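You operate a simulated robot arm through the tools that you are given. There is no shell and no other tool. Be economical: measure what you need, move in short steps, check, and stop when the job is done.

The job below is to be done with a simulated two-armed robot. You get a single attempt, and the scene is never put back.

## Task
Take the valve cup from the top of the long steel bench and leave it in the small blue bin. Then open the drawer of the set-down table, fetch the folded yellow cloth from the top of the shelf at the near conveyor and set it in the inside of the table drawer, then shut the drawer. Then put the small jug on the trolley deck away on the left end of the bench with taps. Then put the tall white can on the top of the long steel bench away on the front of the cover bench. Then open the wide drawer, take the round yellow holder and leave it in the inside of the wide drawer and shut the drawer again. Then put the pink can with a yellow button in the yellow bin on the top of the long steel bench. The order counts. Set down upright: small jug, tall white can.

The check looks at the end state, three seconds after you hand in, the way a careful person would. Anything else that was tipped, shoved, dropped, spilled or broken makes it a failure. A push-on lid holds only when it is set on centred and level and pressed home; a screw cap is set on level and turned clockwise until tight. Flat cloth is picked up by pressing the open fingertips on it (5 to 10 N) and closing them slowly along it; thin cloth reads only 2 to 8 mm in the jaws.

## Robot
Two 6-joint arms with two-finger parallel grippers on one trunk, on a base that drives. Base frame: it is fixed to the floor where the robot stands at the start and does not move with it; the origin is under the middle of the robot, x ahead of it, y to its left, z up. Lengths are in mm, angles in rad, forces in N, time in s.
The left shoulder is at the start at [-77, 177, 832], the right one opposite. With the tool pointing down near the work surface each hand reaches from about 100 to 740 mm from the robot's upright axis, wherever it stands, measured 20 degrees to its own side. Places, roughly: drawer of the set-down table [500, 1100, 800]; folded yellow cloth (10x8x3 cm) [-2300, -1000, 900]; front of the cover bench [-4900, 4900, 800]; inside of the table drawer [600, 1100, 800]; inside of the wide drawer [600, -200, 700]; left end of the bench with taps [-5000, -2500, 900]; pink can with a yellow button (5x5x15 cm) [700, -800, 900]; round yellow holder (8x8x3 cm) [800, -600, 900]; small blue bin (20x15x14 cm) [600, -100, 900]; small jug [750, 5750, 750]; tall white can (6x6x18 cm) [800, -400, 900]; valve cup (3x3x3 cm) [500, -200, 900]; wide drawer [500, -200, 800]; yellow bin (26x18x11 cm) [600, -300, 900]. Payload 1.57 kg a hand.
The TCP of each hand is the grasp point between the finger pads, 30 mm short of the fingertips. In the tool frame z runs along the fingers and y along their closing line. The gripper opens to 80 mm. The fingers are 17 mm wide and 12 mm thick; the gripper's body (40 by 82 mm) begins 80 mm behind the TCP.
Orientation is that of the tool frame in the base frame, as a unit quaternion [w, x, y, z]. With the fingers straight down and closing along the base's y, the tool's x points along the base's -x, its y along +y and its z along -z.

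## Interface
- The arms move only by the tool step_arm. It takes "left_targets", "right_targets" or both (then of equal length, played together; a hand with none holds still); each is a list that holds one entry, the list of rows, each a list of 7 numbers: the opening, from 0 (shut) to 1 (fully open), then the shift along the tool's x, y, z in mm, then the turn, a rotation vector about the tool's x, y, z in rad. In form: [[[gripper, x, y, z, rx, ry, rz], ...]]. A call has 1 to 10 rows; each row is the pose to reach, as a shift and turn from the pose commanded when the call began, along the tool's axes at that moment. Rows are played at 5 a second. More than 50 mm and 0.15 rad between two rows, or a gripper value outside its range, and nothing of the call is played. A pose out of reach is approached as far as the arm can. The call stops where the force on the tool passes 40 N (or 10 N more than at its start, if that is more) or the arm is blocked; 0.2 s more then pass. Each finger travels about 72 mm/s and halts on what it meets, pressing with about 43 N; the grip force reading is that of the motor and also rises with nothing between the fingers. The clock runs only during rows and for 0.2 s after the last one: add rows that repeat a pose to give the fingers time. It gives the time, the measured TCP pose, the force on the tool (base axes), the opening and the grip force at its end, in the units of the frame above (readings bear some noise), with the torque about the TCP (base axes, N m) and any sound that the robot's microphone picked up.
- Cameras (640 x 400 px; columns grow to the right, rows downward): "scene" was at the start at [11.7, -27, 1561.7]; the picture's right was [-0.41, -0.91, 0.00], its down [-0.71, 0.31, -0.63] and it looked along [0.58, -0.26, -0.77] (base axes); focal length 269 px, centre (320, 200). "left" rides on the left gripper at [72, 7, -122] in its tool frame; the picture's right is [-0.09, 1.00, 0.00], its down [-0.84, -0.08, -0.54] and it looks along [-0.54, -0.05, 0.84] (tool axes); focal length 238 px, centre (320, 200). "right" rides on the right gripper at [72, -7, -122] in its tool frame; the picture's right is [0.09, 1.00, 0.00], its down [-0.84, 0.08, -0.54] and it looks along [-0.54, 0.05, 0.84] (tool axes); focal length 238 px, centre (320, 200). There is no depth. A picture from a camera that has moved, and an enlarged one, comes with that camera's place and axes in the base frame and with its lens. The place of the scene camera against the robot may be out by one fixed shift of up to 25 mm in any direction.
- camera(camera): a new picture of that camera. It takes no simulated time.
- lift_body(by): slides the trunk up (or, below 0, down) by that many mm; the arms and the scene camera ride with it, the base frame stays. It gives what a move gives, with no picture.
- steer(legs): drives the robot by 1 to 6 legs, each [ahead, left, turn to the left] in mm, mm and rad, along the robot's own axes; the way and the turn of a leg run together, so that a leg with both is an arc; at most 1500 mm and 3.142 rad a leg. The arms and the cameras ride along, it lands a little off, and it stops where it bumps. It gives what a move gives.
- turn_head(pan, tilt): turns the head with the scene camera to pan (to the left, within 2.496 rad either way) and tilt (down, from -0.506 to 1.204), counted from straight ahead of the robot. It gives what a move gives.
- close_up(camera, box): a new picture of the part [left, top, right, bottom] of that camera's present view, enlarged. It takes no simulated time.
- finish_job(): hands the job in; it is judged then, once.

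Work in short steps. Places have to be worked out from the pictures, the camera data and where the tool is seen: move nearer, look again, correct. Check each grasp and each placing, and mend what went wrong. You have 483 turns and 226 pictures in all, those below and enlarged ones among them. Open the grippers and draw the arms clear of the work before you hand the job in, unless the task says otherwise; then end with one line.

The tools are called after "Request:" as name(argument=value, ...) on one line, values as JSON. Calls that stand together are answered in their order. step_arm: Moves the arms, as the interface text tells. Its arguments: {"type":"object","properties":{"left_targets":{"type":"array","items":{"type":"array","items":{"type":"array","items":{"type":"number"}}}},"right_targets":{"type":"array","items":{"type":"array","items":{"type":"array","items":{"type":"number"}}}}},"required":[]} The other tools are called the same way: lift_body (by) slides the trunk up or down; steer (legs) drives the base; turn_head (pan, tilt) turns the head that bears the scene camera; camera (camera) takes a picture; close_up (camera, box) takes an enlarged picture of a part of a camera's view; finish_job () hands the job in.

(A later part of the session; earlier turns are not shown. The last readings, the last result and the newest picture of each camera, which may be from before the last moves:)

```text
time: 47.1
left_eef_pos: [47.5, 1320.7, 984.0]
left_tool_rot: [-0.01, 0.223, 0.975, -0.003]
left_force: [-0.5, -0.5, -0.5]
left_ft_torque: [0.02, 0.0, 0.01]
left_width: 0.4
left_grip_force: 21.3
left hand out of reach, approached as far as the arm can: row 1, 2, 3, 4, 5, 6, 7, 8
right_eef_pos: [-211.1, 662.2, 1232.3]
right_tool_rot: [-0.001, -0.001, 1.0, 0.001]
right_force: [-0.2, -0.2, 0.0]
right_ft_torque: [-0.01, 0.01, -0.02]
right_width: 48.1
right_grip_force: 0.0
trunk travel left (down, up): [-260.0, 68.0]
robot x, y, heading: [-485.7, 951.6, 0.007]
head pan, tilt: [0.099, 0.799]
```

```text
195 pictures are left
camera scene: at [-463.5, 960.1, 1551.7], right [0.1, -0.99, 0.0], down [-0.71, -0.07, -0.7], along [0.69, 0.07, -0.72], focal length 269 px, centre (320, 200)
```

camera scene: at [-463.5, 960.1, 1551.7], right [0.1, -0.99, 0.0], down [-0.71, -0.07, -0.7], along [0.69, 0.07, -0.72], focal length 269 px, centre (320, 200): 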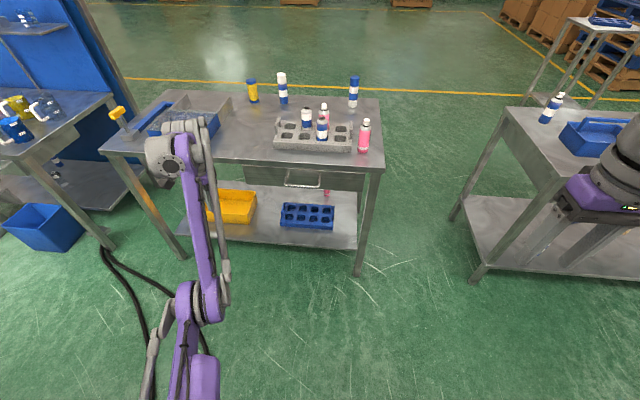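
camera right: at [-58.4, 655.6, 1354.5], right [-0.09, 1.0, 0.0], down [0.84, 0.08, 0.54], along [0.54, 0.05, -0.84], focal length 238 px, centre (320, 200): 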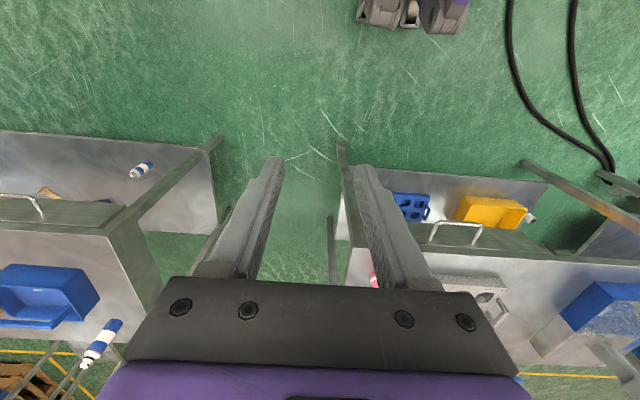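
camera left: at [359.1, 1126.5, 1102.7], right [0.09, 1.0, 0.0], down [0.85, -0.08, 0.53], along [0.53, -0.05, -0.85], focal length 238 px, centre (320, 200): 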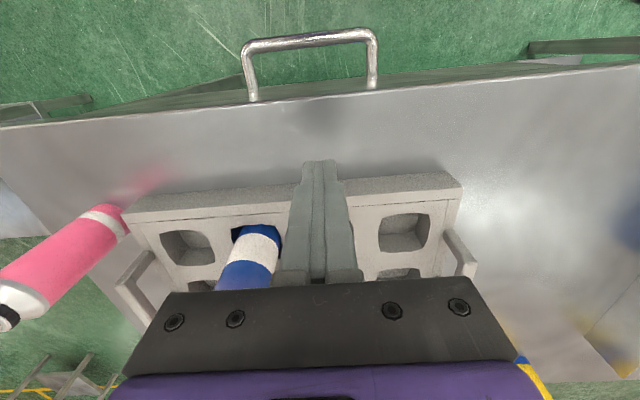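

The hand just slid along the reach sphere. I try overshooting horizontally outward, then pulling well in, so the elbow can flip back.

Request:
step_arm(left_targets=[[[0.0, -35, 33, 0, 0, 0, 0], [0.0, -70, 66, 0, 0, 0, 0], [0.0, -105, 99, 0, 0, 0, 0], [0.0, -140, 132, 0, 0, 0, 0], [0.0, -140, 132, 0, 0, 0, 0]]])

Request:
step_arm(left_targets=[[[0.0, 35, -33, 0, 0, 0, 0], [0.0, 70, -66, 0, 0, 0, 0], [0.0, 105, -99, 0, 0, 0, 0], [0.0, 140, -132, 0, 0, 0, 0], [0.0, 175, -165, 0, 0, 0, 0], [0.0, 175, -165, 0, 0, 0, 0]]])

```text
time: 48.3
left_eef_pos: [134.8, 1349.3, 955.6]
left_tool_rot: [-0.009, 0.222, 0.975, -0.003]
left_force: [0.1, -0.2, 0.0]
left_ft_torque: [0.03, 0.01, -0.02]
left_width: 0.0
left_grip_force: 20.9
left hand out of reach, approached as far as the arm can: row 2, 3, 4, 5
right_eef_pos: [-210.9, 661.4, 1232.1]
right_tool_rot: [0.0, -0.002, 1.0, 0.0]
right_force: [-0.2, 0.6, 0.5]
right_ft_torque: [0.03, -0.01, 0.02]
right_width: 47.9
right_grip_force: 0.0
trunk travel left (down, up): [-260.0, 68.0]
robot x, y, heading: [-485.4, 951.0, -0.0]
head pan, tilt: [0.099, 0.799]
```

```text
time: 49.7
left_eef_pos: [-93.9, 1275.4, 958.8]
left_tool_rot: [-0.009, 0.223, 0.975, -0.003]
left_force: [-0.7, 0.2, 0.0]
left_ft_torque: [-0.01, 0.03, -0.01]
left_width: 0.0
left_grip_force: 21.3
right_eef_pos: [-211.7, 661.3, 1231.9]
right_tool_rot: [-0.001, -0.003, 1.0, 0.0]
right_force: [-1.2, 0.2, -0.2]
right_ft_torque: [0.02, 0.0, 0.04]
right_width: 47.9
right_grip_force: 0.1
trunk travel left (down, up): [-260.0, 68.0]
robot x, y, heading: [-485.7, 948.8, 0.002]
head pan, tilt: [0.099, 0.799]
```

The elbow is folding properly again. I undo the yaw, then return to the table (hand staying short of the table edge).

Request:
step_arm(left_targets=[[[0.0, 0, 0, 0, 0, 0, -0.15], [0.0, 0, 0, 0, 0, 0, -0.3], [0.0, 0, 0, 0, 0.01, 0, -0.45], [0.0, 0, 0, 0, 0.01, 0, -0.45]]])

Request:
steer(legs=[[350, 0, 0]])

```text
time: 50.7
left_eef_pos: [-94.8, 1275.6, 960.7]
left_tool_rot: [-0.01, -0.002, 1.0, -0.006]
left_force: [-0.4, 0.6, 0.3]
left_ft_torque: [0.0, 0.05, 0.0]
left_width: 0.0
left_grip_force: 21.5
right_eef_pos: [-211.9, 661.2, 1232.4]
right_tool_rot: [-0.001, -0.002, 1.0, 0.0]
right_force: [-0.6, 0.6, 0.2]
right_ft_torque: [0.01, -0.01, 0.0]
right_width: 47.8
right_grip_force: 0.1
trunk travel left (down, up): [-260.0, 68.0]
robot x, y, heading: [-482.8, 947.0, 0.004]
head pan, tilt: [0.099, 0.799]
```

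```text
time: 53.0
left_eef_pos: [257.1, 1276.9, 959.3]
left_tool_rot: [-0.01, -0.001, 1.0, -0.004]
left_force: [1.3, 0.4, -0.3]
left_ft_torque: [0.01, 0.0, -0.01]
left_width: 0.2
left_grip_force: 21.2
right_eef_pos: [139.1, 662.7, 1231.2]
right_tool_rot: [-0.001, -0.002, 1.0, 0.0]
right_force: [-0.4, -0.4, -0.2]
right_ft_torque: [0.01, -0.02, 0.01]
right_width: 48.0
right_grip_force: 0.1
trunk travel left (down, up): [-260.0, 68.0]
robot x, y, heading: [-132.9, 942.5, 0.0]
head pan, tilt: [0.099, 0.799]
```

Now I place the hand at about [374,1120,930] above the gap.

Request:
step_arm(left_targets=[[[0.0, -28, -38, 0, 0, -0.02, 0], [0.0, -56, -76, 0, 0, -0.02, 0], [0.0, -86, -114, 0, 0, -0.02, 0], [0.0, -117, -150, 20, 0, -0.02, 0], [0.0, -117, -155, 30, 0, -0.02, 0], [0.0, -117, -155, 30, 0, -0.02, 0]]])

Request:
camera(camera="left")

Request:
close_up(camera="scene", box=[200, 120, 420, 340])

```text
refused: row 4 steps farther than a row can; nothing moved
```

```text
194 pictures are left
camera left: at [186.7, 1283.6, 1084.3], right [0.09, 1.0, -0.01], down [0.85, -0.07, 0.53], along [0.52, -0.06, -0.85], focal length 238 px, centre (320, 200)
```

left: 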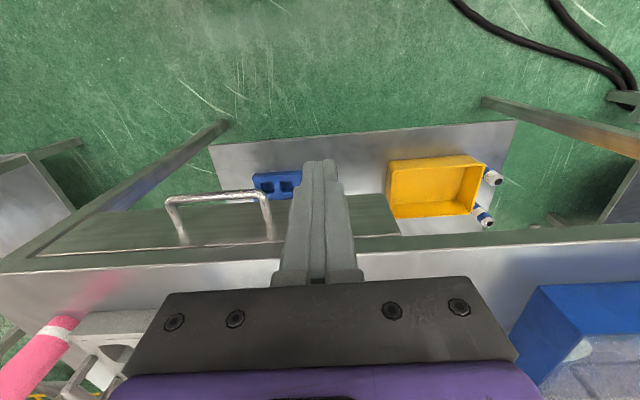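

```text
1.82 times, centred on (310, 230) of scene
camera zoom: at [-113.1, 960.9, 1551.7], right [0.1, -0.99, 0.0], down [-0.71, -0.07, -0.7], along [0.69, 0.07, -0.72], focal length 489 px, centre (338, 146)
```

zoom: 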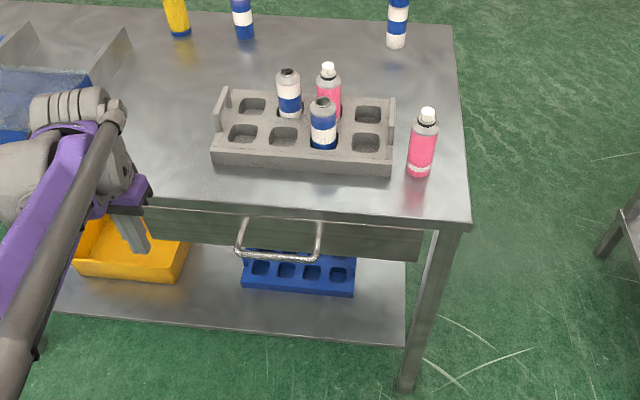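

Bar is at about [346,1118,790]. I repeat the approach with smaller steps.

Request:
step_arm(left_targets=[[[0.0, -28, -36, 0, 0, -0.02, 0], [0.0, -56, -72, 0, 0, -0.02, 0], [0.0, -86, -108, 0, 0, -0.02, 0], [0.0, -115, -140, 10, 0, -0.02, 0], [0.0, -117, -155, 30, 0, -0.02, 0], [0.0, -117, -155, 30, 0, -0.02, 0]]])

Request:
camera(camera="left")

```text
time: 54.4
left_eef_pos: [373.4, 1120.0, 930.4]
left_tool_rot: [0.0, -0.002, 1.0, -0.005]
left_force: [0.0, -0.3, -0.4]
left_ft_torque: [0.03, 0.0, 0.04]
left_width: 0.0
left_grip_force: 21.2
right_eef_pos: [139.1, 662.9, 1231.8]
right_tool_rot: [0.0, -0.001, 1.0, 0.001]
right_force: [0.8, 0.0, 0.3]
right_ft_torque: [0.0, -0.02, 0.02]
right_width: 48.2
right_grip_force: 0.1
trunk travel left (down, up): [-260.0, 68.0]
robot x, y, heading: [-134.7, 946.3, 0.005]
head pan, tilt: [0.099, 0.799]
```

```text
192 pictures are left
camera left: at [300.8, 1127.6, 1052.3], right [0.09, 1.0, -0.01], down [0.84, -0.07, 0.54], along [0.54, -0.06, -0.84], focal length 238 px, centre (320, 200)
```

left: 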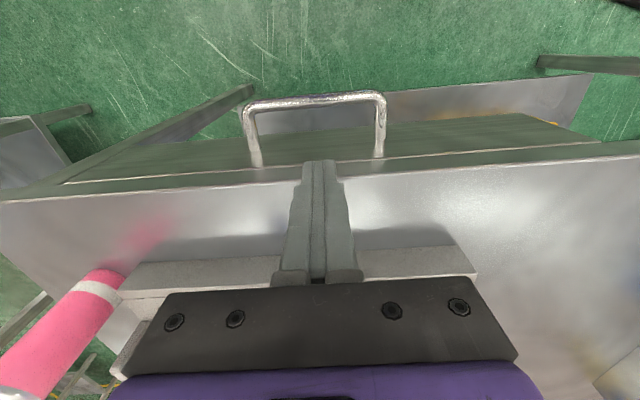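

Descending at x≈370.

Request:
step_arm(left_targets=[[[0.0, 3, 0, 40, 0, 0, 0], [0.0, 3, 0, 80, 0, 0, 0], [0.0, 3, 0, 115, 0, 0, 0], [0.0, 3, 0, 142, 0, 0, 0], [0.0, 3, 0, 142, 0, 0, 0]]])

Request:
camera(camera="left")

```text
time: 55.4
left_eef_pos: [369.2, 1118.5, 800.5]
left_tool_rot: [0.001, -0.001, 1.0, -0.003]
left_force: [-8.2, -1.4, 14.5]
left_ft_torque: [0.44, -1.02, 0.12]
left_width: 0.0
left_grip_force: 20.8
right_eef_pos: [138.4, 663.5, 1232.2]
right_tool_rot: [0.0, -0.001, 1.0, 0.0]
right_force: [0.3, 0.6, 0.6]
right_ft_torque: [0.0, 0.05, 0.0]
right_width: 47.9
right_grip_force: 0.0
trunk travel left (down, up): [-260.0, 68.0]
robot x, y, heading: [-139.8, 950.6, 0.004]
head pan, tilt: [0.099, 0.799]
stopped in row 4 (left hand): the force on the tool passed its limit at 89 N (the readings are from after the stop); the commanded pose is now the measured one
```

```text
191 pictures are left
camera left: at [297.1, 1126.7, 922.6], right [0.09, 1.0, -0.01], down [0.84, -0.07, 0.54], along [0.54, -0.06, -0.84], focal length 238 px, centre (320, 200)
```

left: 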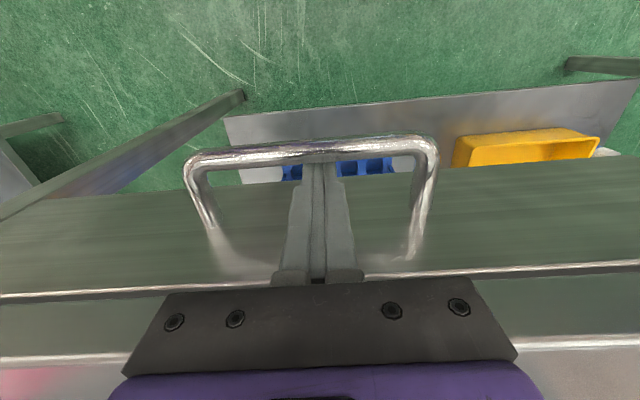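

The fingers are behind the bar (body just touches the table edge). I rise 3 mm and pull toward the robot.

Request:
step_arm(left_targets=[[[0.0, 2, 0, -4, 0, 0, 0], [0.0, 20, 0, -4, 0, 0, 0], [0.0, 50, 0, -4, 0, 0, 0], [0.0, 80, 0, -4, 0, 0, 0], [0.0, 110, 0, -4, 0, 0, 0], [0.0, 110, 0, -4, 0, 0, 0]]])

Request:
camera(camera="left")

Request:
camera(camera="scene")

```text
time: 56.8
left_eef_pos: [261.3, 1120.3, 803.6]
left_tool_rot: [0.0, -0.002, 1.0, -0.004]
left_force: [-0.6, -0.3, -0.1]
left_ft_torque: [0.01, 0.0, -0.01]
left_width: 0.0
left_grip_force: 21.8
right_eef_pos: [140.3, 663.1, 1232.4]
right_tool_rot: [-0.001, -0.001, 1.0, 0.0]
right_force: [0.4, 0.7, 0.7]
right_ft_torque: [-0.02, 0.0, 0.05]
right_width: 48.1
right_grip_force: 0.0
trunk travel left (down, up): [-260.0, 68.0]
robot x, y, heading: [-133.1, 953.7, 0.002]
head pan, tilt: [0.099, 0.799]
```

```text
190 pictures are left
camera left: at [188.7, 1126.8, 926.2], right [0.09, 1.0, -0.01], down [0.84, -0.07, 0.54], along [0.54, -0.06, -0.84], focal length 238 px, centre (320, 200)
```

left: 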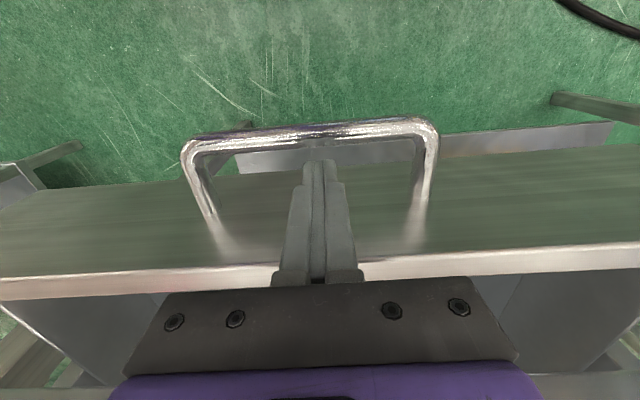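

```text
189 pictures are left
camera scene: at [-112.5, 961.0, 1551.7], right [0.1, -0.99, 0.0], down [-0.71, -0.07, -0.7], along [0.69, 0.07, -0.72], focal length 269 px, centre (320, 200)
```

scene: 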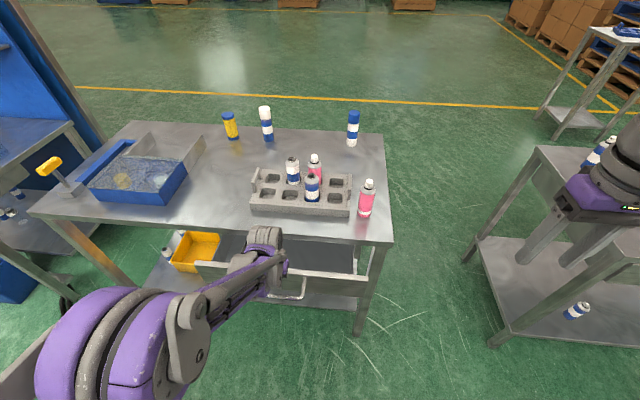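

The drawer is coming out smoothly. I pull another 110 mm.

Request:
step_arm(left_targets=[[[0.0, 30, 0, 0, 0, 0, 0], [0.0, 60, 0, 0, 0, 0, 0], [0.0, 90, 0, 0, 0, 0, 0], [0.0, 115, 0, 0, 0, 0, 0], [0.0, 115, 0, 0, 0, 0, 0]]])

Request:
camera(camera="scene")

```text
time: 58.0
left_eef_pos: [145.7, 1121.2, 801.7]
left_tool_rot: [0.001, -0.001, 1.0, -0.004]
left_force: [1.6, -0.1, 0.1]
left_ft_torque: [-0.02, 0.01, 0.01]
left_width: 0.0
left_grip_force: 21.4
right_eef_pos: [140.8, 662.9, 1231.3]
right_tool_rot: [0.0, -0.002, 1.0, 0.0]
right_force: [-0.1, -0.6, -0.8]
right_ft_torque: [0.03, -0.01, -0.03]
right_width: 48.0
right_grip_force: 0.1
trunk travel left (down, up): [-260.0, 68.0]
robot x, y, heading: [-132.2, 949.8, -0.002]
head pan, tilt: [0.099, 0.799]
```

```text
188 pictures are left
camera scene: at [-112.6, 961.0, 1551.7], right [0.1, -0.99, 0.0], down [-0.71, -0.07, -0.7], along [0.69, 0.07, -0.72], focal length 269 px, centre (320, 200)
```

scene: 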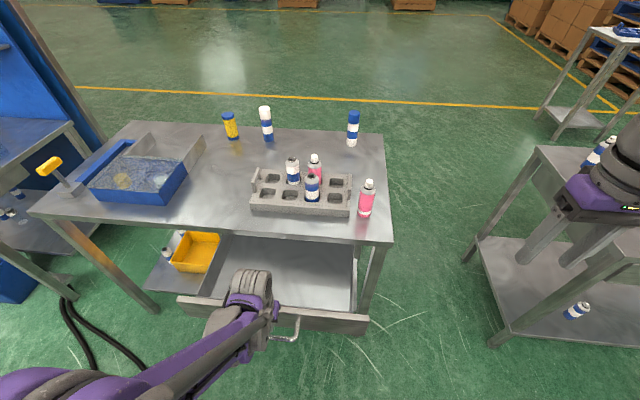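

Drawer open by about 220 mm. I clear the handle, raise the hand, and then back off.

Request:
step_arm(left_targets=[[[0.0, -9, 0, 0, 0, 0, 0], [0.0, -9, 0, -45, 0, 0, 0], [0.0, -9, 0, -90, 0, 0, 0], [0.0, -9, 0, -135, 0, 0, 0], [0.0, -9, 0, -180, 0, 0, 0], [0.0, -9, 0, -225, 0, 0, 0], [0.2, -9, 0, -270, 0, 0, 0], [0.3, -9, 30, -300, 0, 0, 0]]])

Request:
camera(camera="left")

```text
time: 59.8
left_eef_pos: [154.0, 1152.1, 1103.0]
left_tool_rot: [0.001, 0.0, 1.0, -0.004]
left_force: [0.6, 0.3, 0.2]
left_ft_torque: [0.02, 0.03, 0.04]
left_width: 24.3
left_grip_force: 0.0
right_eef_pos: [139.6, 663.1, 1231.2]
right_tool_rot: [-0.001, -0.001, 1.0, 0.0]
right_force: [-0.3, -0.1, -0.1]
right_ft_torque: [0.03, -0.01, 0.0]
right_width: 47.9
right_grip_force: 0.0
trunk travel left (down, up): [-260.0, 68.0]
robot x, y, heading: [-135.5, 952.9, 0.002]
head pan, tilt: [0.099, 0.799]
```

```text
187 pictures are left
camera left: at [82.4, 1160.0, 1225.2], right [0.09, 1.0, -0.01], down [0.84, -0.07, 0.54], along [0.54, -0.06, -0.84], focal length 238 px, centre (320, 200)
```

left: 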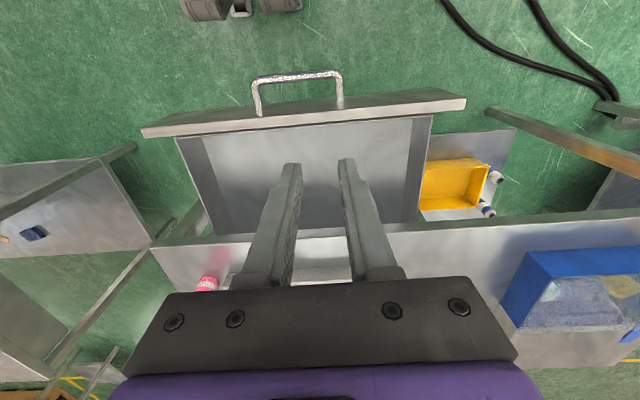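

The drawer's inside is clear, about x 190–400, y 900–1320. Now I drive around the free floor to look at the cloth's shelf from the side.

Request:
steer(legs=[[-365, 0, 0], [0, -1450, 0], [0, -1400, 0], [-700, 0, 0]])

Request:
turn_head(pan=2.2, tilt=0.5)

Request:
camera(camera="scene")

```text
time: 90.1
left_eef_pos: [-882.6, -1711.6, 1102.6]
left_tool_rot: [0.001, -0.008, 1.0, -0.004]
left_force: [0.4, 0.6, -0.3]
left_ft_torque: [0.01, 0.0, 0.0]
left_width: 23.8
left_grip_force: 0.1
right_eef_pos: [-892.0, -2201.7, 1231.7]
right_tool_rot: [0.0, -0.009, 1.0, 0.0]
right_force: [0.8, -0.8, -0.4]
right_ft_torque: [0.02, 0.02, 0.0]
right_width: 47.9
right_grip_force: 0.1
trunk travel left (down, up): [-260.0, 68.0]
robot x, y, heading: [-1170.9, -1920.4, 0.017]
head pan, tilt: [0.099, 0.799]
```

```text
time: 92.1
left_eef_pos: [-883.3, -1711.9, 1103.6]
left_tool_rot: [0.001, -0.008, 1.0, -0.004]
left_force: [0.5, -0.3, 0.7]
left_ft_torque: [0.02, -0.02, 0.01]
left_width: 23.9
left_grip_force: 0.1
right_eef_pos: [-892.5, -2202.2, 1232.4]
right_tool_rot: [-0.001, -0.009, 1.0, -0.001]
right_force: [0.1, 0.5, 0.2]
right_ft_torque: [0.01, 0.01, 0.0]
right_width: 47.8
right_grip_force: 0.0
trunk travel left (down, up): [-260.0, 68.0]
robot x, y, heading: [-1171.4, -1918.4, 0.017]
head pan, tilt: [2.201, 0.499]
```

```text
186 pictures are left
camera scene: at [-1284.3, -1844.2, 1577.7], right [0.8, 0.6, 0.0], down [0.29, -0.38, -0.88], along [-0.53, 0.7, -0.48], focal length 269 px, centre (320, 200)
```

scene: 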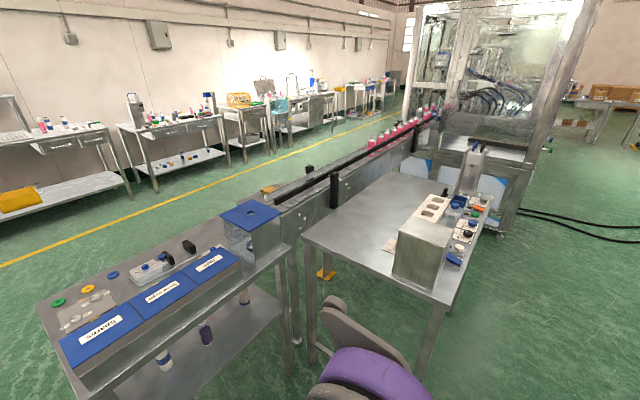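

I enlarge around px (265,190), where a yellow spot shows at the conveyor's end.

Request:
close_up(camera="scene", box=[180, 130, 380, 260])

```text
3.08 times, centred on (280, 195) of scene
camera zoom: at [-1284.3, -1844.2, 1577.7], right [0.8, 0.6, 0.0], down [0.29, -0.38, -0.88], along [-0.53, 0.7, -0.48], focal length 828 px, centre (443, 215)
```

zoom: 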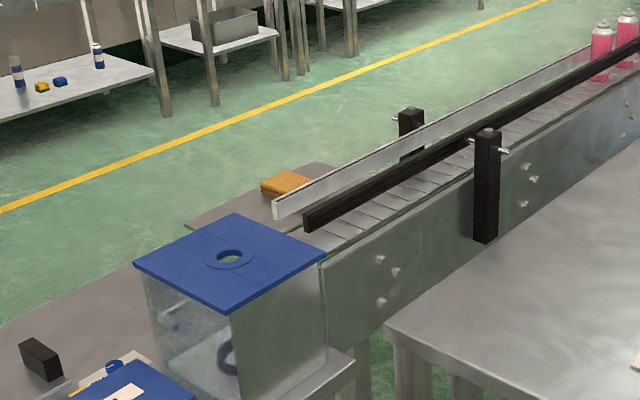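

The cloth is on a shelf on the far side of the conveyor at about [-2339,-932,890]. I drive around the tray table to the aisle beyond and stop facing it.

Request:
steer(legs=[[0, -620, -0.017], [-1500, 0, 0], [-300, 0, 0], [0, 1450, 0]])

Request:
turn_head(pan=0.1, tilt=0.7)

Request:
camera(camera="scene")

```text
time: 119.1
left_eef_pos: [-2678.4, -889.0, 1101.4]
left_tool_rot: [0.001, -0.003, 1.0, -0.004]
left_force: [0.2, 0.3, -0.6]
left_ft_torque: [0.03, 0.01, 0.01]
left_width: 24.2
left_grip_force: 0.0
right_eef_pos: [-2692.8, -1379.0, 1231.4]
right_tool_rot: [-0.002, -0.003, 1.0, 0.0]
right_force: [-0.5, 0.4, 0.2]
right_ft_torque: [0.0, 0.0, -0.01]
right_width: 48.2
right_grip_force: 0.0
trunk travel left (down, up): [-260.0, 68.0]
robot x, y, heading: [-2971.1, -1095.1, 0.008]
head pan, tilt: [2.201, 0.499]
```

```text
time: 121.1
left_eef_pos: [-2678.2, -890.3, 1102.3]
left_tool_rot: [0.001, -0.002, 1.0, -0.004]
left_force: [-0.1, -0.2, 0.0]
left_ft_torque: [0.0, -0.03, 0.01]
left_width: 23.9
left_grip_force: 0.1
right_eef_pos: [-2692.3, -1379.4, 1232.0]
right_tool_rot: [-0.001, -0.003, 1.0, 0.0]
right_force: [0.0, 1.1, -1.3]
right_ft_torque: [0.02, 0.01, 0.0]
right_width: 48.0
right_grip_force: 0.0
trunk travel left (down, up): [-260.0, 68.0]
robot x, y, heading: [-2968.3, -1092.5, 0.006]
head pan, tilt: [0.099, 0.7]
```

```text
184 pictures are left
camera scene: at [-2941.7, -1081.7, 1559.9], right [0.11, -0.99, 0.0], down [-0.64, -0.07, -0.77], along [0.76, 0.08, -0.64], focal length 269 px, centre (320, 200)
```

scene: 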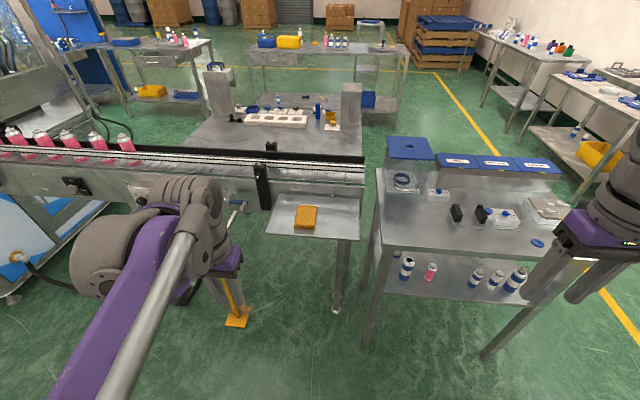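

The cloth lies on the shelf plate. I check with the left wrist camera.

Request:
camera(camera="left")

Request:
close_up(camera="scene", box=[220, 160, 400, 280])

```text
183 pictures are left
camera left: at [-2751.0, -883.1, 1224.8], right [0.09, 1.0, -0.01], down [0.84, -0.07, 0.54], along [0.54, -0.05, -0.84], focal length 238 px, centre (320, 200)
```

left: 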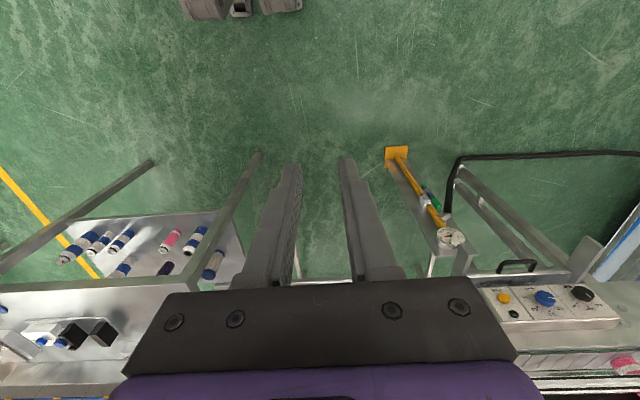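

```text
3.33 times, centred on (310, 220) of scene
camera zoom: at [-2941.7, -1081.7, 1559.9], right [0.11, -0.99, 0.0], down [-0.64, -0.07, -0.77], along [0.76, 0.08, -0.64], focal length 897 px, centre (353, 133)
```

zoom: 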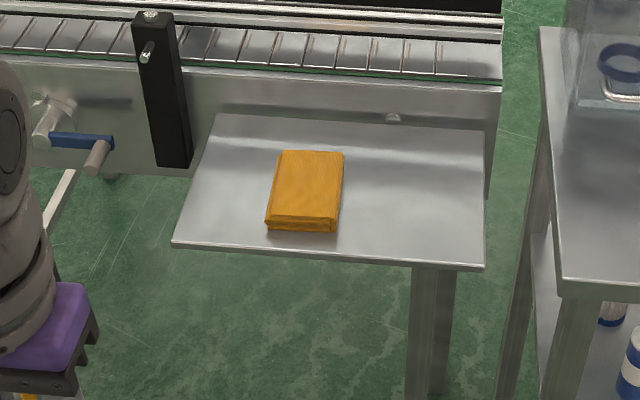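

I drive 110 mm nearer, then move the left hand toward the cloth, staying high.

Request:
steer(legs=[[115, 0, 0]])

Request:
step_arm(left_targets=[[[0.5, -40, -15, 0, 0, 0, 0], [0.7, -80, -30, 0, 0, 0, 0], [0.7, -110, -50, 0, 0, 0, 0], [0.7, -140, -70, 0, 0, 0, 0], [0.7, -140, -70, 0, 0, 0, 0]]])

Request:
camera(camera="left")

```text
time: 122.4
left_eef_pos: [-2563.5, -889.5, 1102.6]
left_tool_rot: [0.002, -0.002, 1.0, -0.005]
left_force: [0.2, -0.9, -0.3]
left_ft_torque: [0.02, 0.0, 0.01]
left_width: 24.1
left_grip_force: 0.1
right_eef_pos: [-2578.9, -1380.1, 1232.1]
right_tool_rot: [-0.001, -0.003, 1.0, 0.0]
right_force: [-0.2, 0.0, -0.4]
right_ft_torque: [0.0, -0.01, -0.01]
right_width: 47.9
right_grip_force: 0.1
trunk travel left (down, up): [-260.0, 68.0]
robot x, y, heading: [-2854.7, -1093.7, 0.001]
head pan, tilt: [0.099, 0.7]
```

```text
time: 123.6
left_eef_pos: [-2421.9, -960.8, 1102.3]
left_tool_rot: [0.001, -0.002, 1.0, -0.003]
left_force: [0.4, -0.3, -0.1]
left_ft_torque: [0.0, 0.03, 0.01]
left_width: 56.0
left_grip_force: 0.0
right_eef_pos: [-2579.3, -1378.3, 1232.7]
right_tool_rot: [-0.001, -0.002, 1.0, 0.0]
right_force: [0.5, -0.3, 0.1]
right_ft_torque: [0.04, -0.03, 0.01]
right_width: 48.1
right_grip_force: 0.1
trunk travel left (down, up): [-260.0, 68.0]
robot x, y, heading: [-2852.1, -1095.0, 0.008]
head pan, tilt: [0.099, 0.7]
```

```text
181 pictures are left
camera left: at [-2495.7, -953.2, 1225.6], right [0.09, 1.0, -0.01], down [0.84, -0.07, 0.54], along [0.54, -0.06, -0.84], focal length 238 px, centre (320, 200)
```

left: 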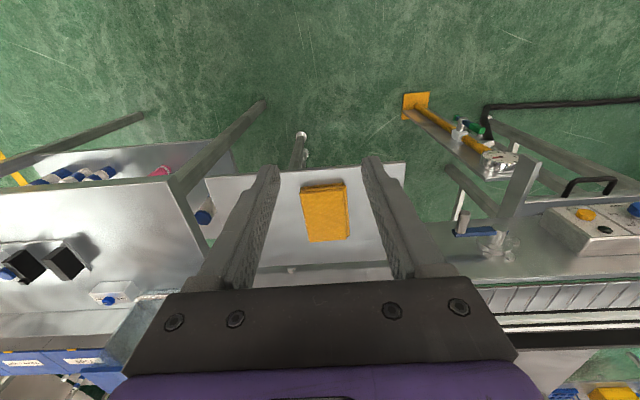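

Cloth centre is about [-2263,-965,900]. I drive 80 mm closer for arm slack, then put the hand above it at z≈1000.

Request:
steer(legs=[[80, 0, 0]])

Request:
step_arm(left_targets=[[[0.8, -25, -3, 35, 0, 0, 0], [0.8, -50, -6, 70, 0, 0, 0], [0.8, -75, -8, 100, 0, 0, 0], [0.8, -75, -8, 100, 0, 0, 0]]])

Request:
camera(camera="left")

```text
time: 124.6
left_eef_pos: [-2343.7, -959.8, 1102.0]
left_tool_rot: [0.001, -0.002, 1.0, -0.004]
left_force: [0.7, 0.5, -0.9]
left_ft_torque: [0.03, 0.0, 0.03]
left_width: 55.9
left_grip_force: 0.1
right_eef_pos: [-2498.7, -1378.8, 1232.6]
right_tool_rot: [0.0, -0.003, 1.0, 0.0]
right_force: [-0.7, 0.9, -0.1]
right_ft_torque: [-0.01, 0.0, -0.02]
right_width: 48.3
right_grip_force: 0.0
trunk travel left (down, up): [-260.0, 68.0]
robot x, y, heading: [-2772.0, -1094.0, 0.009]
head pan, tilt: [0.099, 0.7]
```

```text
time: 125.6
left_eef_pos: [-2268.7, -967.3, 1003.1]
left_tool_rot: [0.001, -0.002, 1.0, -0.005]
left_force: [0.4, -0.7, -0.1]
left_ft_torque: [0.03, 0.0, 0.02]
left_width: 64.2
left_grip_force: 0.1
right_eef_pos: [-2499.1, -1379.3, 1232.6]
right_tool_rot: [-0.002, -0.002, 1.0, -0.001]
right_force: [0.3, 0.5, -0.2]
right_ft_torque: [0.04, -0.02, 0.02]
right_width: 47.8
right_grip_force: 0.1
trunk travel left (down, up): [-260.0, 68.0]
robot x, y, heading: [-2773.4, -1095.1, 0.006]
head pan, tilt: [0.099, 0.7]
```

```text
180 pictures are left
camera left: at [-2340.8, -961.0, 1125.4], right [0.09, 1.0, -0.01], down [0.84, -0.07, 0.54], along [0.54, -0.06, -0.84], focal length 238 px, centre (320, 200)
```

left: 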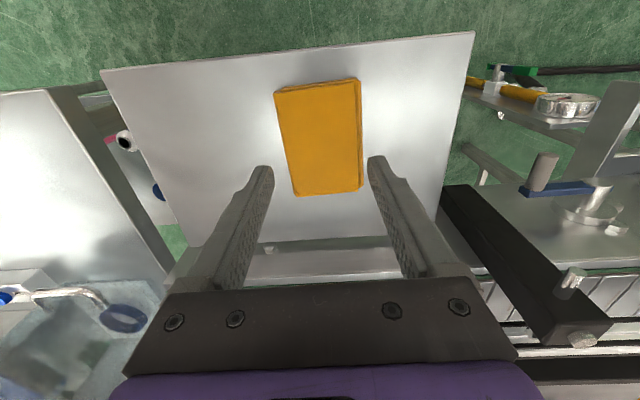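

The cloth is at about x -2276, y -968, top z roughly 905–920, and it might be narrower than the open jaw. I open fully, align, and go down to z≈965 to measure.

Request:
step_arm(left_targets=[[[1.0, 8, -2, 20, 0, 0, 0], [1.0, 8, -2, 38, 0, 0, 0], [1.0, 8, -2, 38, 0, 0, 0]]])

Request:
camera(camera="left")

Request:
close_up(camera="scene", box=[200, 140, 440, 300])

```text
time: 126.4
left_eef_pos: [-2276.9, -970.6, 965.8]
left_tool_rot: [0.001, -0.001, 1.0, -0.004]
left_force: [-0.8, 0.4, 0.5]
left_ft_torque: [-0.02, -0.01, 0.03]
left_width: 80.1
left_grip_force: 0.0
right_eef_pos: [-2500.1, -1380.1, 1232.9]
right_tool_rot: [-0.001, -0.002, 1.0, -0.001]
right_force: [-0.4, 0.3, 1.0]
right_ft_torque: [0.03, 0.02, 0.01]
right_width: 47.8
right_grip_force: 0.0
trunk travel left (down, up): [-260.0, 68.0]
robot x, y, heading: [-2772.5, -1093.0, 0.008]
head pan, tilt: [0.099, 0.7]
```

```text
179 pictures are left
camera left: at [-2348.4, -963.6, 1087.8], right [0.09, 1.0, -0.01], down [0.84, -0.07, 0.54], along [0.54, -0.06, -0.84], focal length 238 px, centre (320, 200)
```

left: 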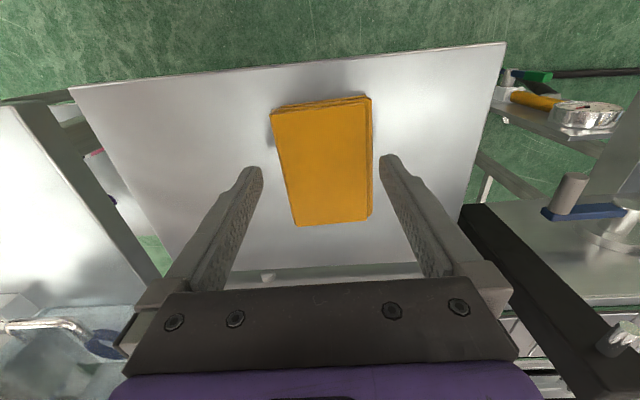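

```text
2.50 times, centred on (320, 220) of scene
camera zoom: at [-2748.0, -1080.8, 1560.0], right [0.1, -0.99, 0.0], down [-0.64, -0.07, -0.77], along [0.76, 0.08, -0.64], focal length 673 px, centre (320, 150)
```

zoom: 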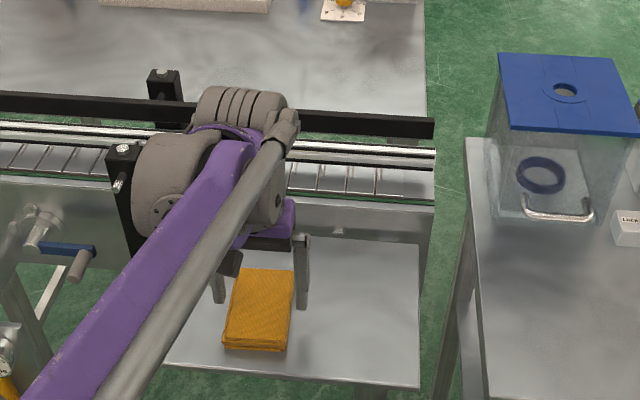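

The cloth is aligned with the jaw. I follow the pressing method: jaw at ~56 mm, lowering in small steps until the tips press lightly.

Request:
step_arm(left_targets=[[[0.7, -7, 0, 0, 0, 0, 0], [0.7, -7, 0, 8, 0, 0, 0], [0.7, -7, 0, 16, 0, 0, 0], [0.7, -7, 0, 20, 0, 0, 0]]])

```text
time: 127.4
left_eef_pos: [-2269.2, -969.9, 950.8]
left_tool_rot: [0.003, -0.002, 1.0, -0.003]
left_force: [-0.4, 0.5, 25.8]
left_ft_torque: [0.54, 0.05, 0.03]
left_width: 55.8
left_grip_force: 0.0
right_eef_pos: [-2500.2, -1380.1, 1233.3]
right_tool_rot: [0.0, -0.003, 1.0, 0.0]
right_force: [0.8, 0.2, -0.1]
right_ft_torque: [0.0, -0.03, -0.02]
right_width: 47.8
right_grip_force: 0.1
trunk travel left (down, up): [-260.0, 68.0]
robot x, y, heading: [-2776.0, -1090.4, 0.008]
head pan, tilt: [0.099, 0.7]
stopped in row 4 (left hand): the force on the tool passed its limit at 49 N (the readings are from after the stop); the commanded pose is now the measured one
```

Top of the cloth is at z≈921, so it's about 68 mm wide and fits within the open jaw. I rise, open fully, centre on y≈-967.5 and lower the fingers beside it.

Request:
step_arm(left_targets=[[[0.8, 0, 0, -8, 0, 0, 0], [1.0, 0, 2.5, -8, 0, 0, 0], [1.0, 0, 2.5, -8, 0, 0, 0], [1.0, 0, 2.5, 5, 0, 0, 0], [1.0, 0, 2.5, 15, 0, 0, 0], [1.0, 0, 2.5, 22, 0, 0, 0]]])

Request:
camera(camera="left")

```text
time: 129.0
left_eef_pos: [-2268.6, -967.8, 929.5]
left_tool_rot: [0.004, -0.001, 1.0, -0.001]
left_force: [-0.9, -0.7, 22.3]
left_ft_torque: [0.93, 0.17, 0.15]
left_width: 79.1
left_grip_force: 0.1
right_eef_pos: [-2500.0, -1379.8, 1232.7]
right_tool_rot: [-0.002, -0.003, 1.0, 0.0]
right_force: [-0.3, -0.1, -0.4]
right_ft_torque: [0.02, 0.0, 0.02]
right_width: 47.7
right_grip_force: 0.1
trunk travel left (down, up): [-260.0, 68.0]
robot x, y, heading: [-2776.3, -1091.8, 0.01]
head pan, tilt: [0.099, 0.7]
stopped in row 6 (left hand): the force on the tool passed its limit at 43 N (the readings are from after the stop); the commanded pose is now the measured one
```

```text
177 pictures are left
camera left: at [-2341.8, -961.1, 1052.3], right [0.09, 1.0, 0.0], down [0.83, -0.07, 0.55], along [0.55, -0.05, -0.84], focal length 238 px, centre (320, 200)
```

left: 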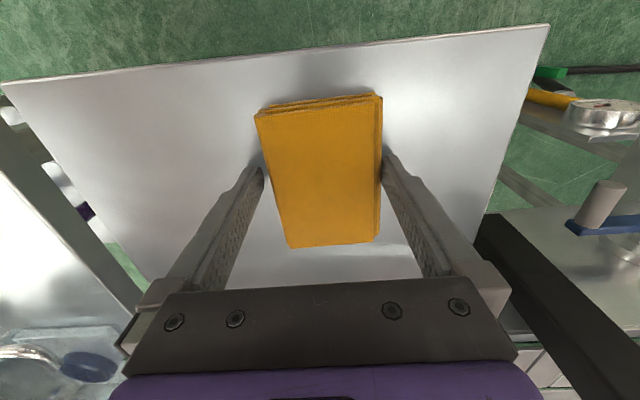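

The fingers are on both sides of the cloth, near the shelf. I rise 2 mm and close slowly.

Request:
step_arm(left_targets=[[[1.0, 0, 0, -2, 0, 0, 0], [0.9, 0, 0, -2, 0, 0, 0], [0.8, 0, 0, -2, 0, 0, 0], [0.7, 0, 0, -2, 0, 0, 0], [0.6, 0, 0, -2, 0, 0, 0], [0.5, 0, 0, -2, 0, 0, 0], [0.5, 0, 0, -2, 0, 0, 0]]])

Request:
camera(camera="left")

```text
time: 130.6
left_eef_pos: [-2267.2, -967.1, 930.5]
left_tool_rot: [0.004, -0.001, 1.0, -0.002]
left_force: [0.0, 0.1, -0.6]
left_ft_torque: [-0.02, 0.0, 0.01]
left_width: 68.7
left_grip_force: 43.1
right_eef_pos: [-2499.9, -1378.2, 1231.9]
right_tool_rot: [-0.001, -0.002, 1.0, 0.0]
right_force: [-0.3, -0.1, 1.0]
right_ft_torque: [0.02, -0.04, -0.01]
right_width: 47.9
right_grip_force: 0.0
trunk travel left (down, up): [-260.0, 68.0]
robot x, y, heading: [-2774.1, -1094.5, 0.005]
head pan, tilt: [0.099, 0.7]
```

```text
176 pictures are left
camera left: at [-2340.7, -960.9, 1052.7], right [0.09, 1.0, 0.0], down [0.83, -0.07, 0.55], along [0.55, -0.05, -0.84], focal length 238 px, centre (320, 200)
```

left: 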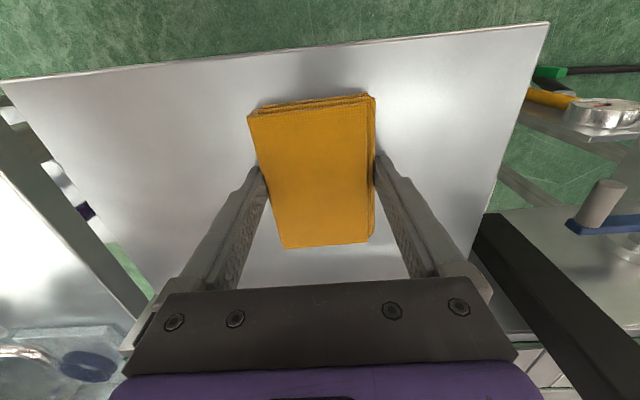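

Gripped firmly at 68.7 mm. I lift, and draw back toward the robot.

Request:
step_arm(left_targets=[[[0.5, 0, 0, -20, 0, 0, 0], [0.5, 0, 0, -60, 0, 0, 0], [0.5, 0, 0, -100, 0, 0, 0], [0.5, 10, 0, -140, 0, 0, 0], [0.5, 55, 5, -160, 0, 0, 0], [0.5, 100, 10, -170, 0, 0, 0], [0.5, 145, 15, -170, 0, 0, 0], [0.5, 145, 15, -170, 0, 0, 0]]])

Request:
camera(camera="left")

```text
time: 132.4
left_eef_pos: [-2414.4, -951.3, 1097.2]
left_tool_rot: [0.003, 0.0, 1.0, -0.002]
left_force: [0.2, -0.1, -0.9]
left_ft_torque: [0.02, 0.01, 0.0]
left_width: 68.8
left_grip_force: 43.1
right_eef_pos: [-2497.6, -1379.3, 1232.3]
right_tool_rot: [-0.002, -0.002, 1.0, 0.0]
right_force: [0.4, 0.4, -0.1]
right_ft_torque: [-0.01, 0.04, -0.01]
right_width: 47.9
right_grip_force: 0.1
trunk travel left (down, up): [-260.0, 68.0]
robot x, y, heading: [-2772.6, -1093.2, 0.008]
head pan, tilt: [0.099, 0.7]
```

```text
175 pictures are left
camera left: at [-2487.3, -945.1, 1220.5], right [0.09, 1.0, 0.0], down [0.83, -0.07, 0.55], along [0.55, -0.05, -0.84], focal length 238 px, centre (320, 200)
```

left: 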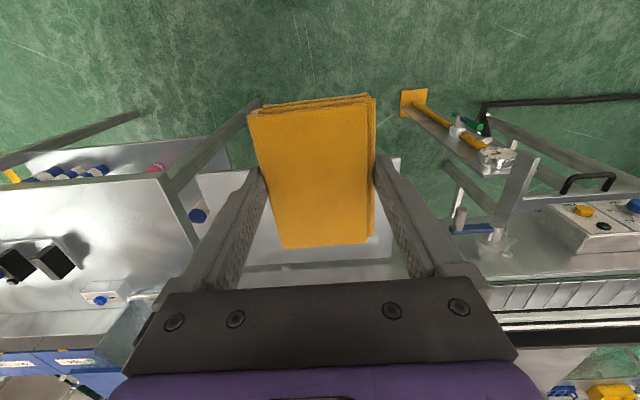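

The cloth is held well. I drive back along the same clear route toward the table.

Request:
steer(legs=[[-200, 0, -0.008], [0, -1450, 0], [1500, 0, 0], [970, 0, 0], [0, 1500, 0], [0, 1500, 0]])

```text
time: 183.9
left_eef_pos: [-92.2, 578.5, 1098.5]
left_tool_rot: [0.004, 0.008, 1.0, -0.002]
left_force: [-0.6, 0.5, -0.9]
left_ft_torque: [-0.02, -0.01, 0.01]
left_width: 68.6
left_grip_force: 42.7
right_eef_pos: [-184.0, 153.3, 1231.9]
right_tool_rot: [-0.001, 0.006, 1.0, 0.0]
right_force: [0.2, -0.5, -0.4]
right_ft_torque: [-0.01, -0.01, 0.0]
right_width: 47.9
right_grip_force: 0.0
trunk travel left (down, up): [-260.0, 68.0]
robot x, y, heading: [-448.4, 443.7, -0.011]
head pan, tilt: [0.099, 0.7]
```

Request:
steer(legs=[[0, 507, 0.011], [290, 0, 0]])

Request:
camera(camera="scene")

Request:
camera(camera="left")

```text
time: 190.5
left_eef_pos: [201.9, 1089.4, 1099.4]
left_tool_rot: [0.003, 0.003, 1.0, -0.002]
left_force: [0.0, 0.3, -1.4]
left_ft_torque: [0.03, 0.03, 0.02]
left_width: 68.9
left_grip_force: 42.9
right_eef_pos: [114.8, 662.2, 1231.7]
right_tool_rot: [0.0, 0.002, 1.0, 0.0]
right_force: [-0.6, -0.2, -0.2]
right_ft_torque: [0.02, 0.0, 0.01]
right_width: 48.1
right_grip_force: 0.0
trunk travel left (down, up): [-260.0, 68.0]
robot x, y, heading: [-156.6, 950.6, -0.0]
head pan, tilt: [0.099, 0.7]
```

```text
174 pictures are left
camera scene: at [-132.0, 962.1, 1559.9], right [0.1, -1.0, 0.0], down [-0.64, -0.06, -0.77], along [0.76, 0.07, -0.64], focal length 269 px, centre (320, 200)
```

scene: 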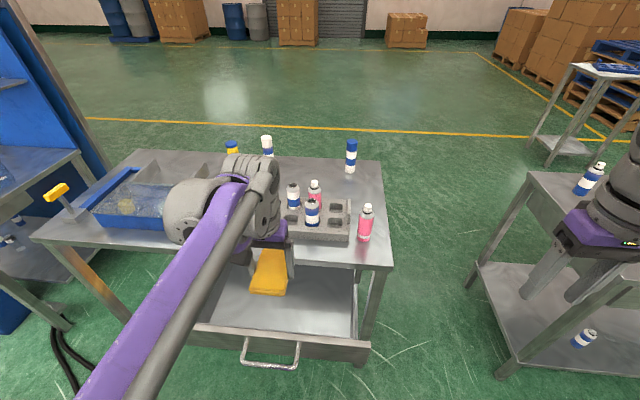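

```text
173 pictures are left
camera left: at [128.4, 1096.1, 1220.7], right [0.1, 1.0, 0.0], down [0.83, -0.08, 0.55], along [0.55, -0.06, -0.84], focal length 238 px, centre (320, 200)
```

left: 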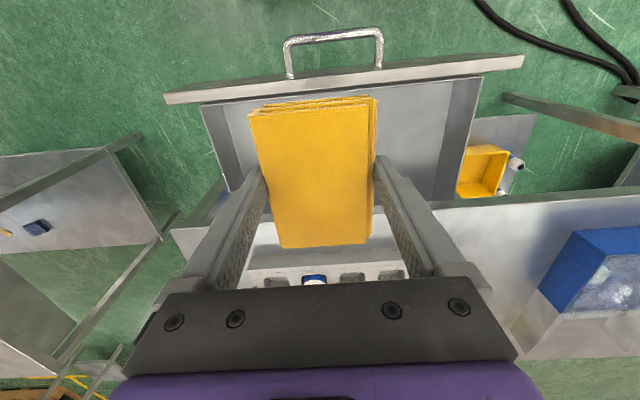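

I move the cloth over the drawer opening (x≈290, y≈1110) and lower to about z 850 first.

Request:
step_arm(left_targets=[[[0.5, -40, 10, 0, 0, 0, 0], [0.5, -88, 20, 0, 0, 0, 0], [0.5, -88, 20, 50, 0, 0, 0], [0.5, -88, 20, 100, 0, 0, 0], [0.5, -88, 20, 150, 0, 0, 0], [0.5, -88, 20, 200, 0, 0, 0], [0.5, -88, 20, 240, 0, 0, 0], [0.5, -88, 20, 240, 0, 0, 0]]])

Request:
camera(camera="left")

Request:
camera(camera="right")

```text
time: 192.3
left_eef_pos: [293.2, 1106.1, 857.8]
left_tool_rot: [0.004, 0.003, 1.0, -0.002]
left_force: [-0.5, 1.2, -0.5]
left_ft_torque: [0.0, 0.01, -0.04]
left_width: 68.9
left_grip_force: 42.8
right_eef_pos: [112.3, 662.7, 1231.2]
right_tool_rot: [-0.002, 0.001, 1.0, 0.0]
right_force: [-0.9, -0.7, 0.8]
right_ft_torque: [0.03, 0.0, 0.0]
right_width: 48.3
right_grip_force: 0.0
trunk travel left (down, up): [-260.0, 68.0]
robot x, y, heading: [-155.5, 948.5, -0.006]
head pan, tilt: [0.099, 0.7]
```

```text
172 pictures are left
camera left: at [219.7, 1113.6, 980.1], right [0.1, 1.0, 0.0], down [0.83, -0.08, 0.55], along [0.55, -0.06, -0.84], focal length 238 px, centre (320, 200)
```

left: 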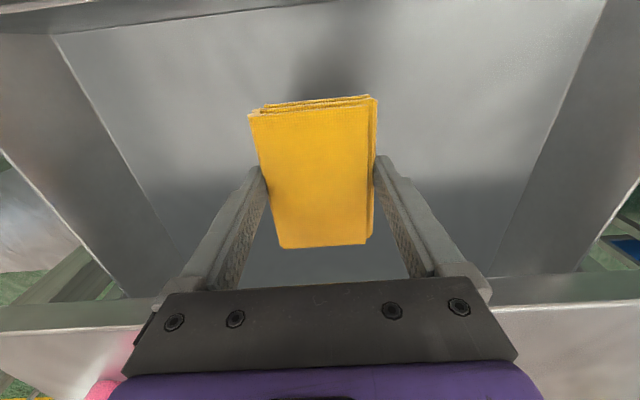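

```text
171 pictures are left
camera right: at [41.9, 657.1, 1354.5], right [-0.09, 1.0, 0.0], down [0.84, 0.08, 0.54], along [0.54, 0.05, -0.84], focal length 238 px, centre (320, 200)
```

right: 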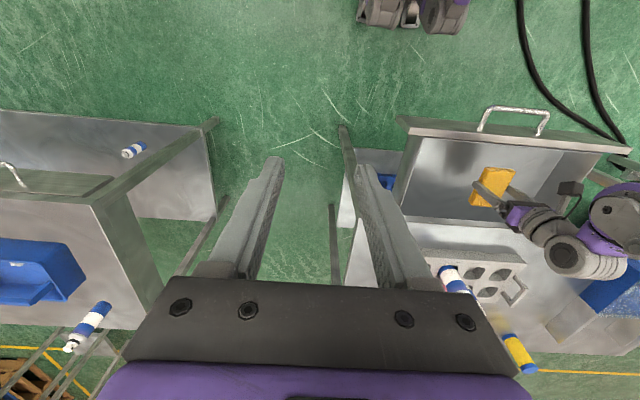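

All clear around; I lower on until the floor is felt.

Request:
step_arm(left_targets=[[[0.5, 0, 0, 25, 0, 0, 0], [0.5, 0, 0, 45, 0, 0, 0], [0.5, 0, 0, 60, 0, 0, 0], [0.5, 0, 0, 70, 0, 0, 0], [0.5, 0, 0, 78, 0, 0, 0], [0.5, 0, 0, 86, 0, 0, 0]]])

Request:
camera(camera="left")

```text
time: 193.6
left_eef_pos: [292.7, 1107.7, 783.1]
left_tool_rot: [0.005, 0.003, 1.0, -0.001]
left_force: [-1.1, -2.7, 28.4]
left_ft_torque: [0.83, 0.15, 0.18]
left_width: 68.6
left_grip_force: 43.5
right_eef_pos: [112.9, 661.1, 1232.8]
right_tool_rot: [0.001, 0.001, 1.0, 0.0]
right_force: [-1.0, -0.3, 0.0]
right_ft_torque: [-0.01, 0.03, -0.01]
right_width: 48.0
right_grip_force: 0.0
trunk travel left (down, up): [-260.0, 68.0]
robot x, y, heading: [-162.7, 949.2, 0.0]
head pan, tilt: [0.099, 0.7]
stopped in row 6 (left hand): the force on the tool passed its limit at 56 N (the readings are from after the stop); the commanded pose is now the measured one
```

```text
170 pictures are left
camera left: at [218.8, 1113.7, 904.2], right [0.1, 1.0, 0.0], down [0.83, -0.08, 0.55], along [0.55, -0.05, -0.84], focal length 238 px, centre (320, 200)
```

left: 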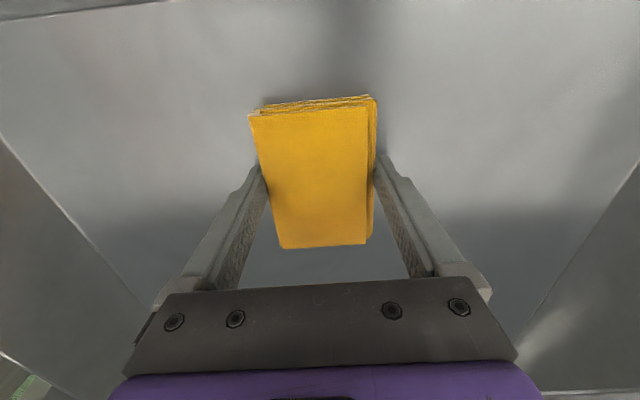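

Cloth rests on the drawer floor. I ease up 1 mm, open, and lift away.

Request:
step_arm(left_targets=[[[0.7, 0, 0, -1, 0, 0, 0], [0.9, 0, 0, -1, 0, 0, 0], [1.0, 0, 0, -1, 0, 0, 0], [1.0, 0, 0, -1, 0, 0, 0], [1.0, 0, 0, -30, 0, 0, 0], [1.0, 0, 0, -75, 0, 0, 0], [1.0, 0, 0, -120, 0, 0, 0], [1.0, 0, 0, -165, 0, 0, 0], [1.0, 0, 0, -210, 0, 0, 0]]])

Request:
camera(camera="left")

```text
time: 195.6
left_eef_pos: [288.2, 1108.4, 991.0]
left_tool_rot: [0.003, 0.003, 1.0, -0.002]
left_force: [0.6, 0.7, -0.4]
left_ft_torque: [-0.01, -0.01, -0.02]
left_width: 80.2
left_grip_force: 0.1
right_eef_pos: [114.3, 662.3, 1232.1]
right_tool_rot: [-0.002, 0.0, 1.0, 0.0]
right_force: [0.4, 0.3, 0.0]
right_ft_torque: [-0.01, -0.02, 0.02]
right_width: 47.7
right_grip_force: 0.0
trunk travel left (down, up): [-260.0, 68.0]
robot x, y, heading: [-158.1, 947.6, -0.002]
head pan, tilt: [0.099, 0.7]
```

```text
169 pictures are left
camera left: at [216.1, 1115.1, 1112.7], right [0.1, 1.0, 0.0], down [0.83, -0.08, 0.55], along [0.55, -0.06, -0.84], focal length 238 px, centre (320, 200)
```

left: 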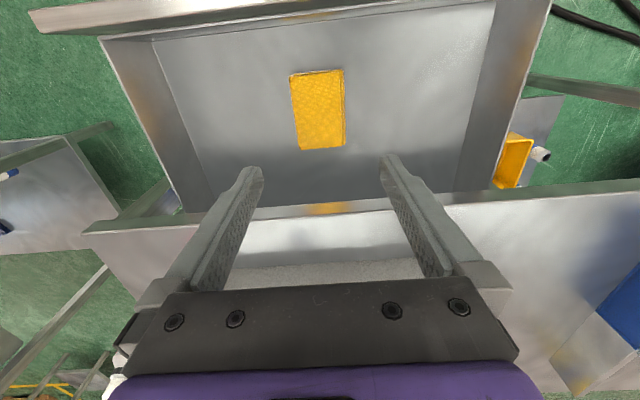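

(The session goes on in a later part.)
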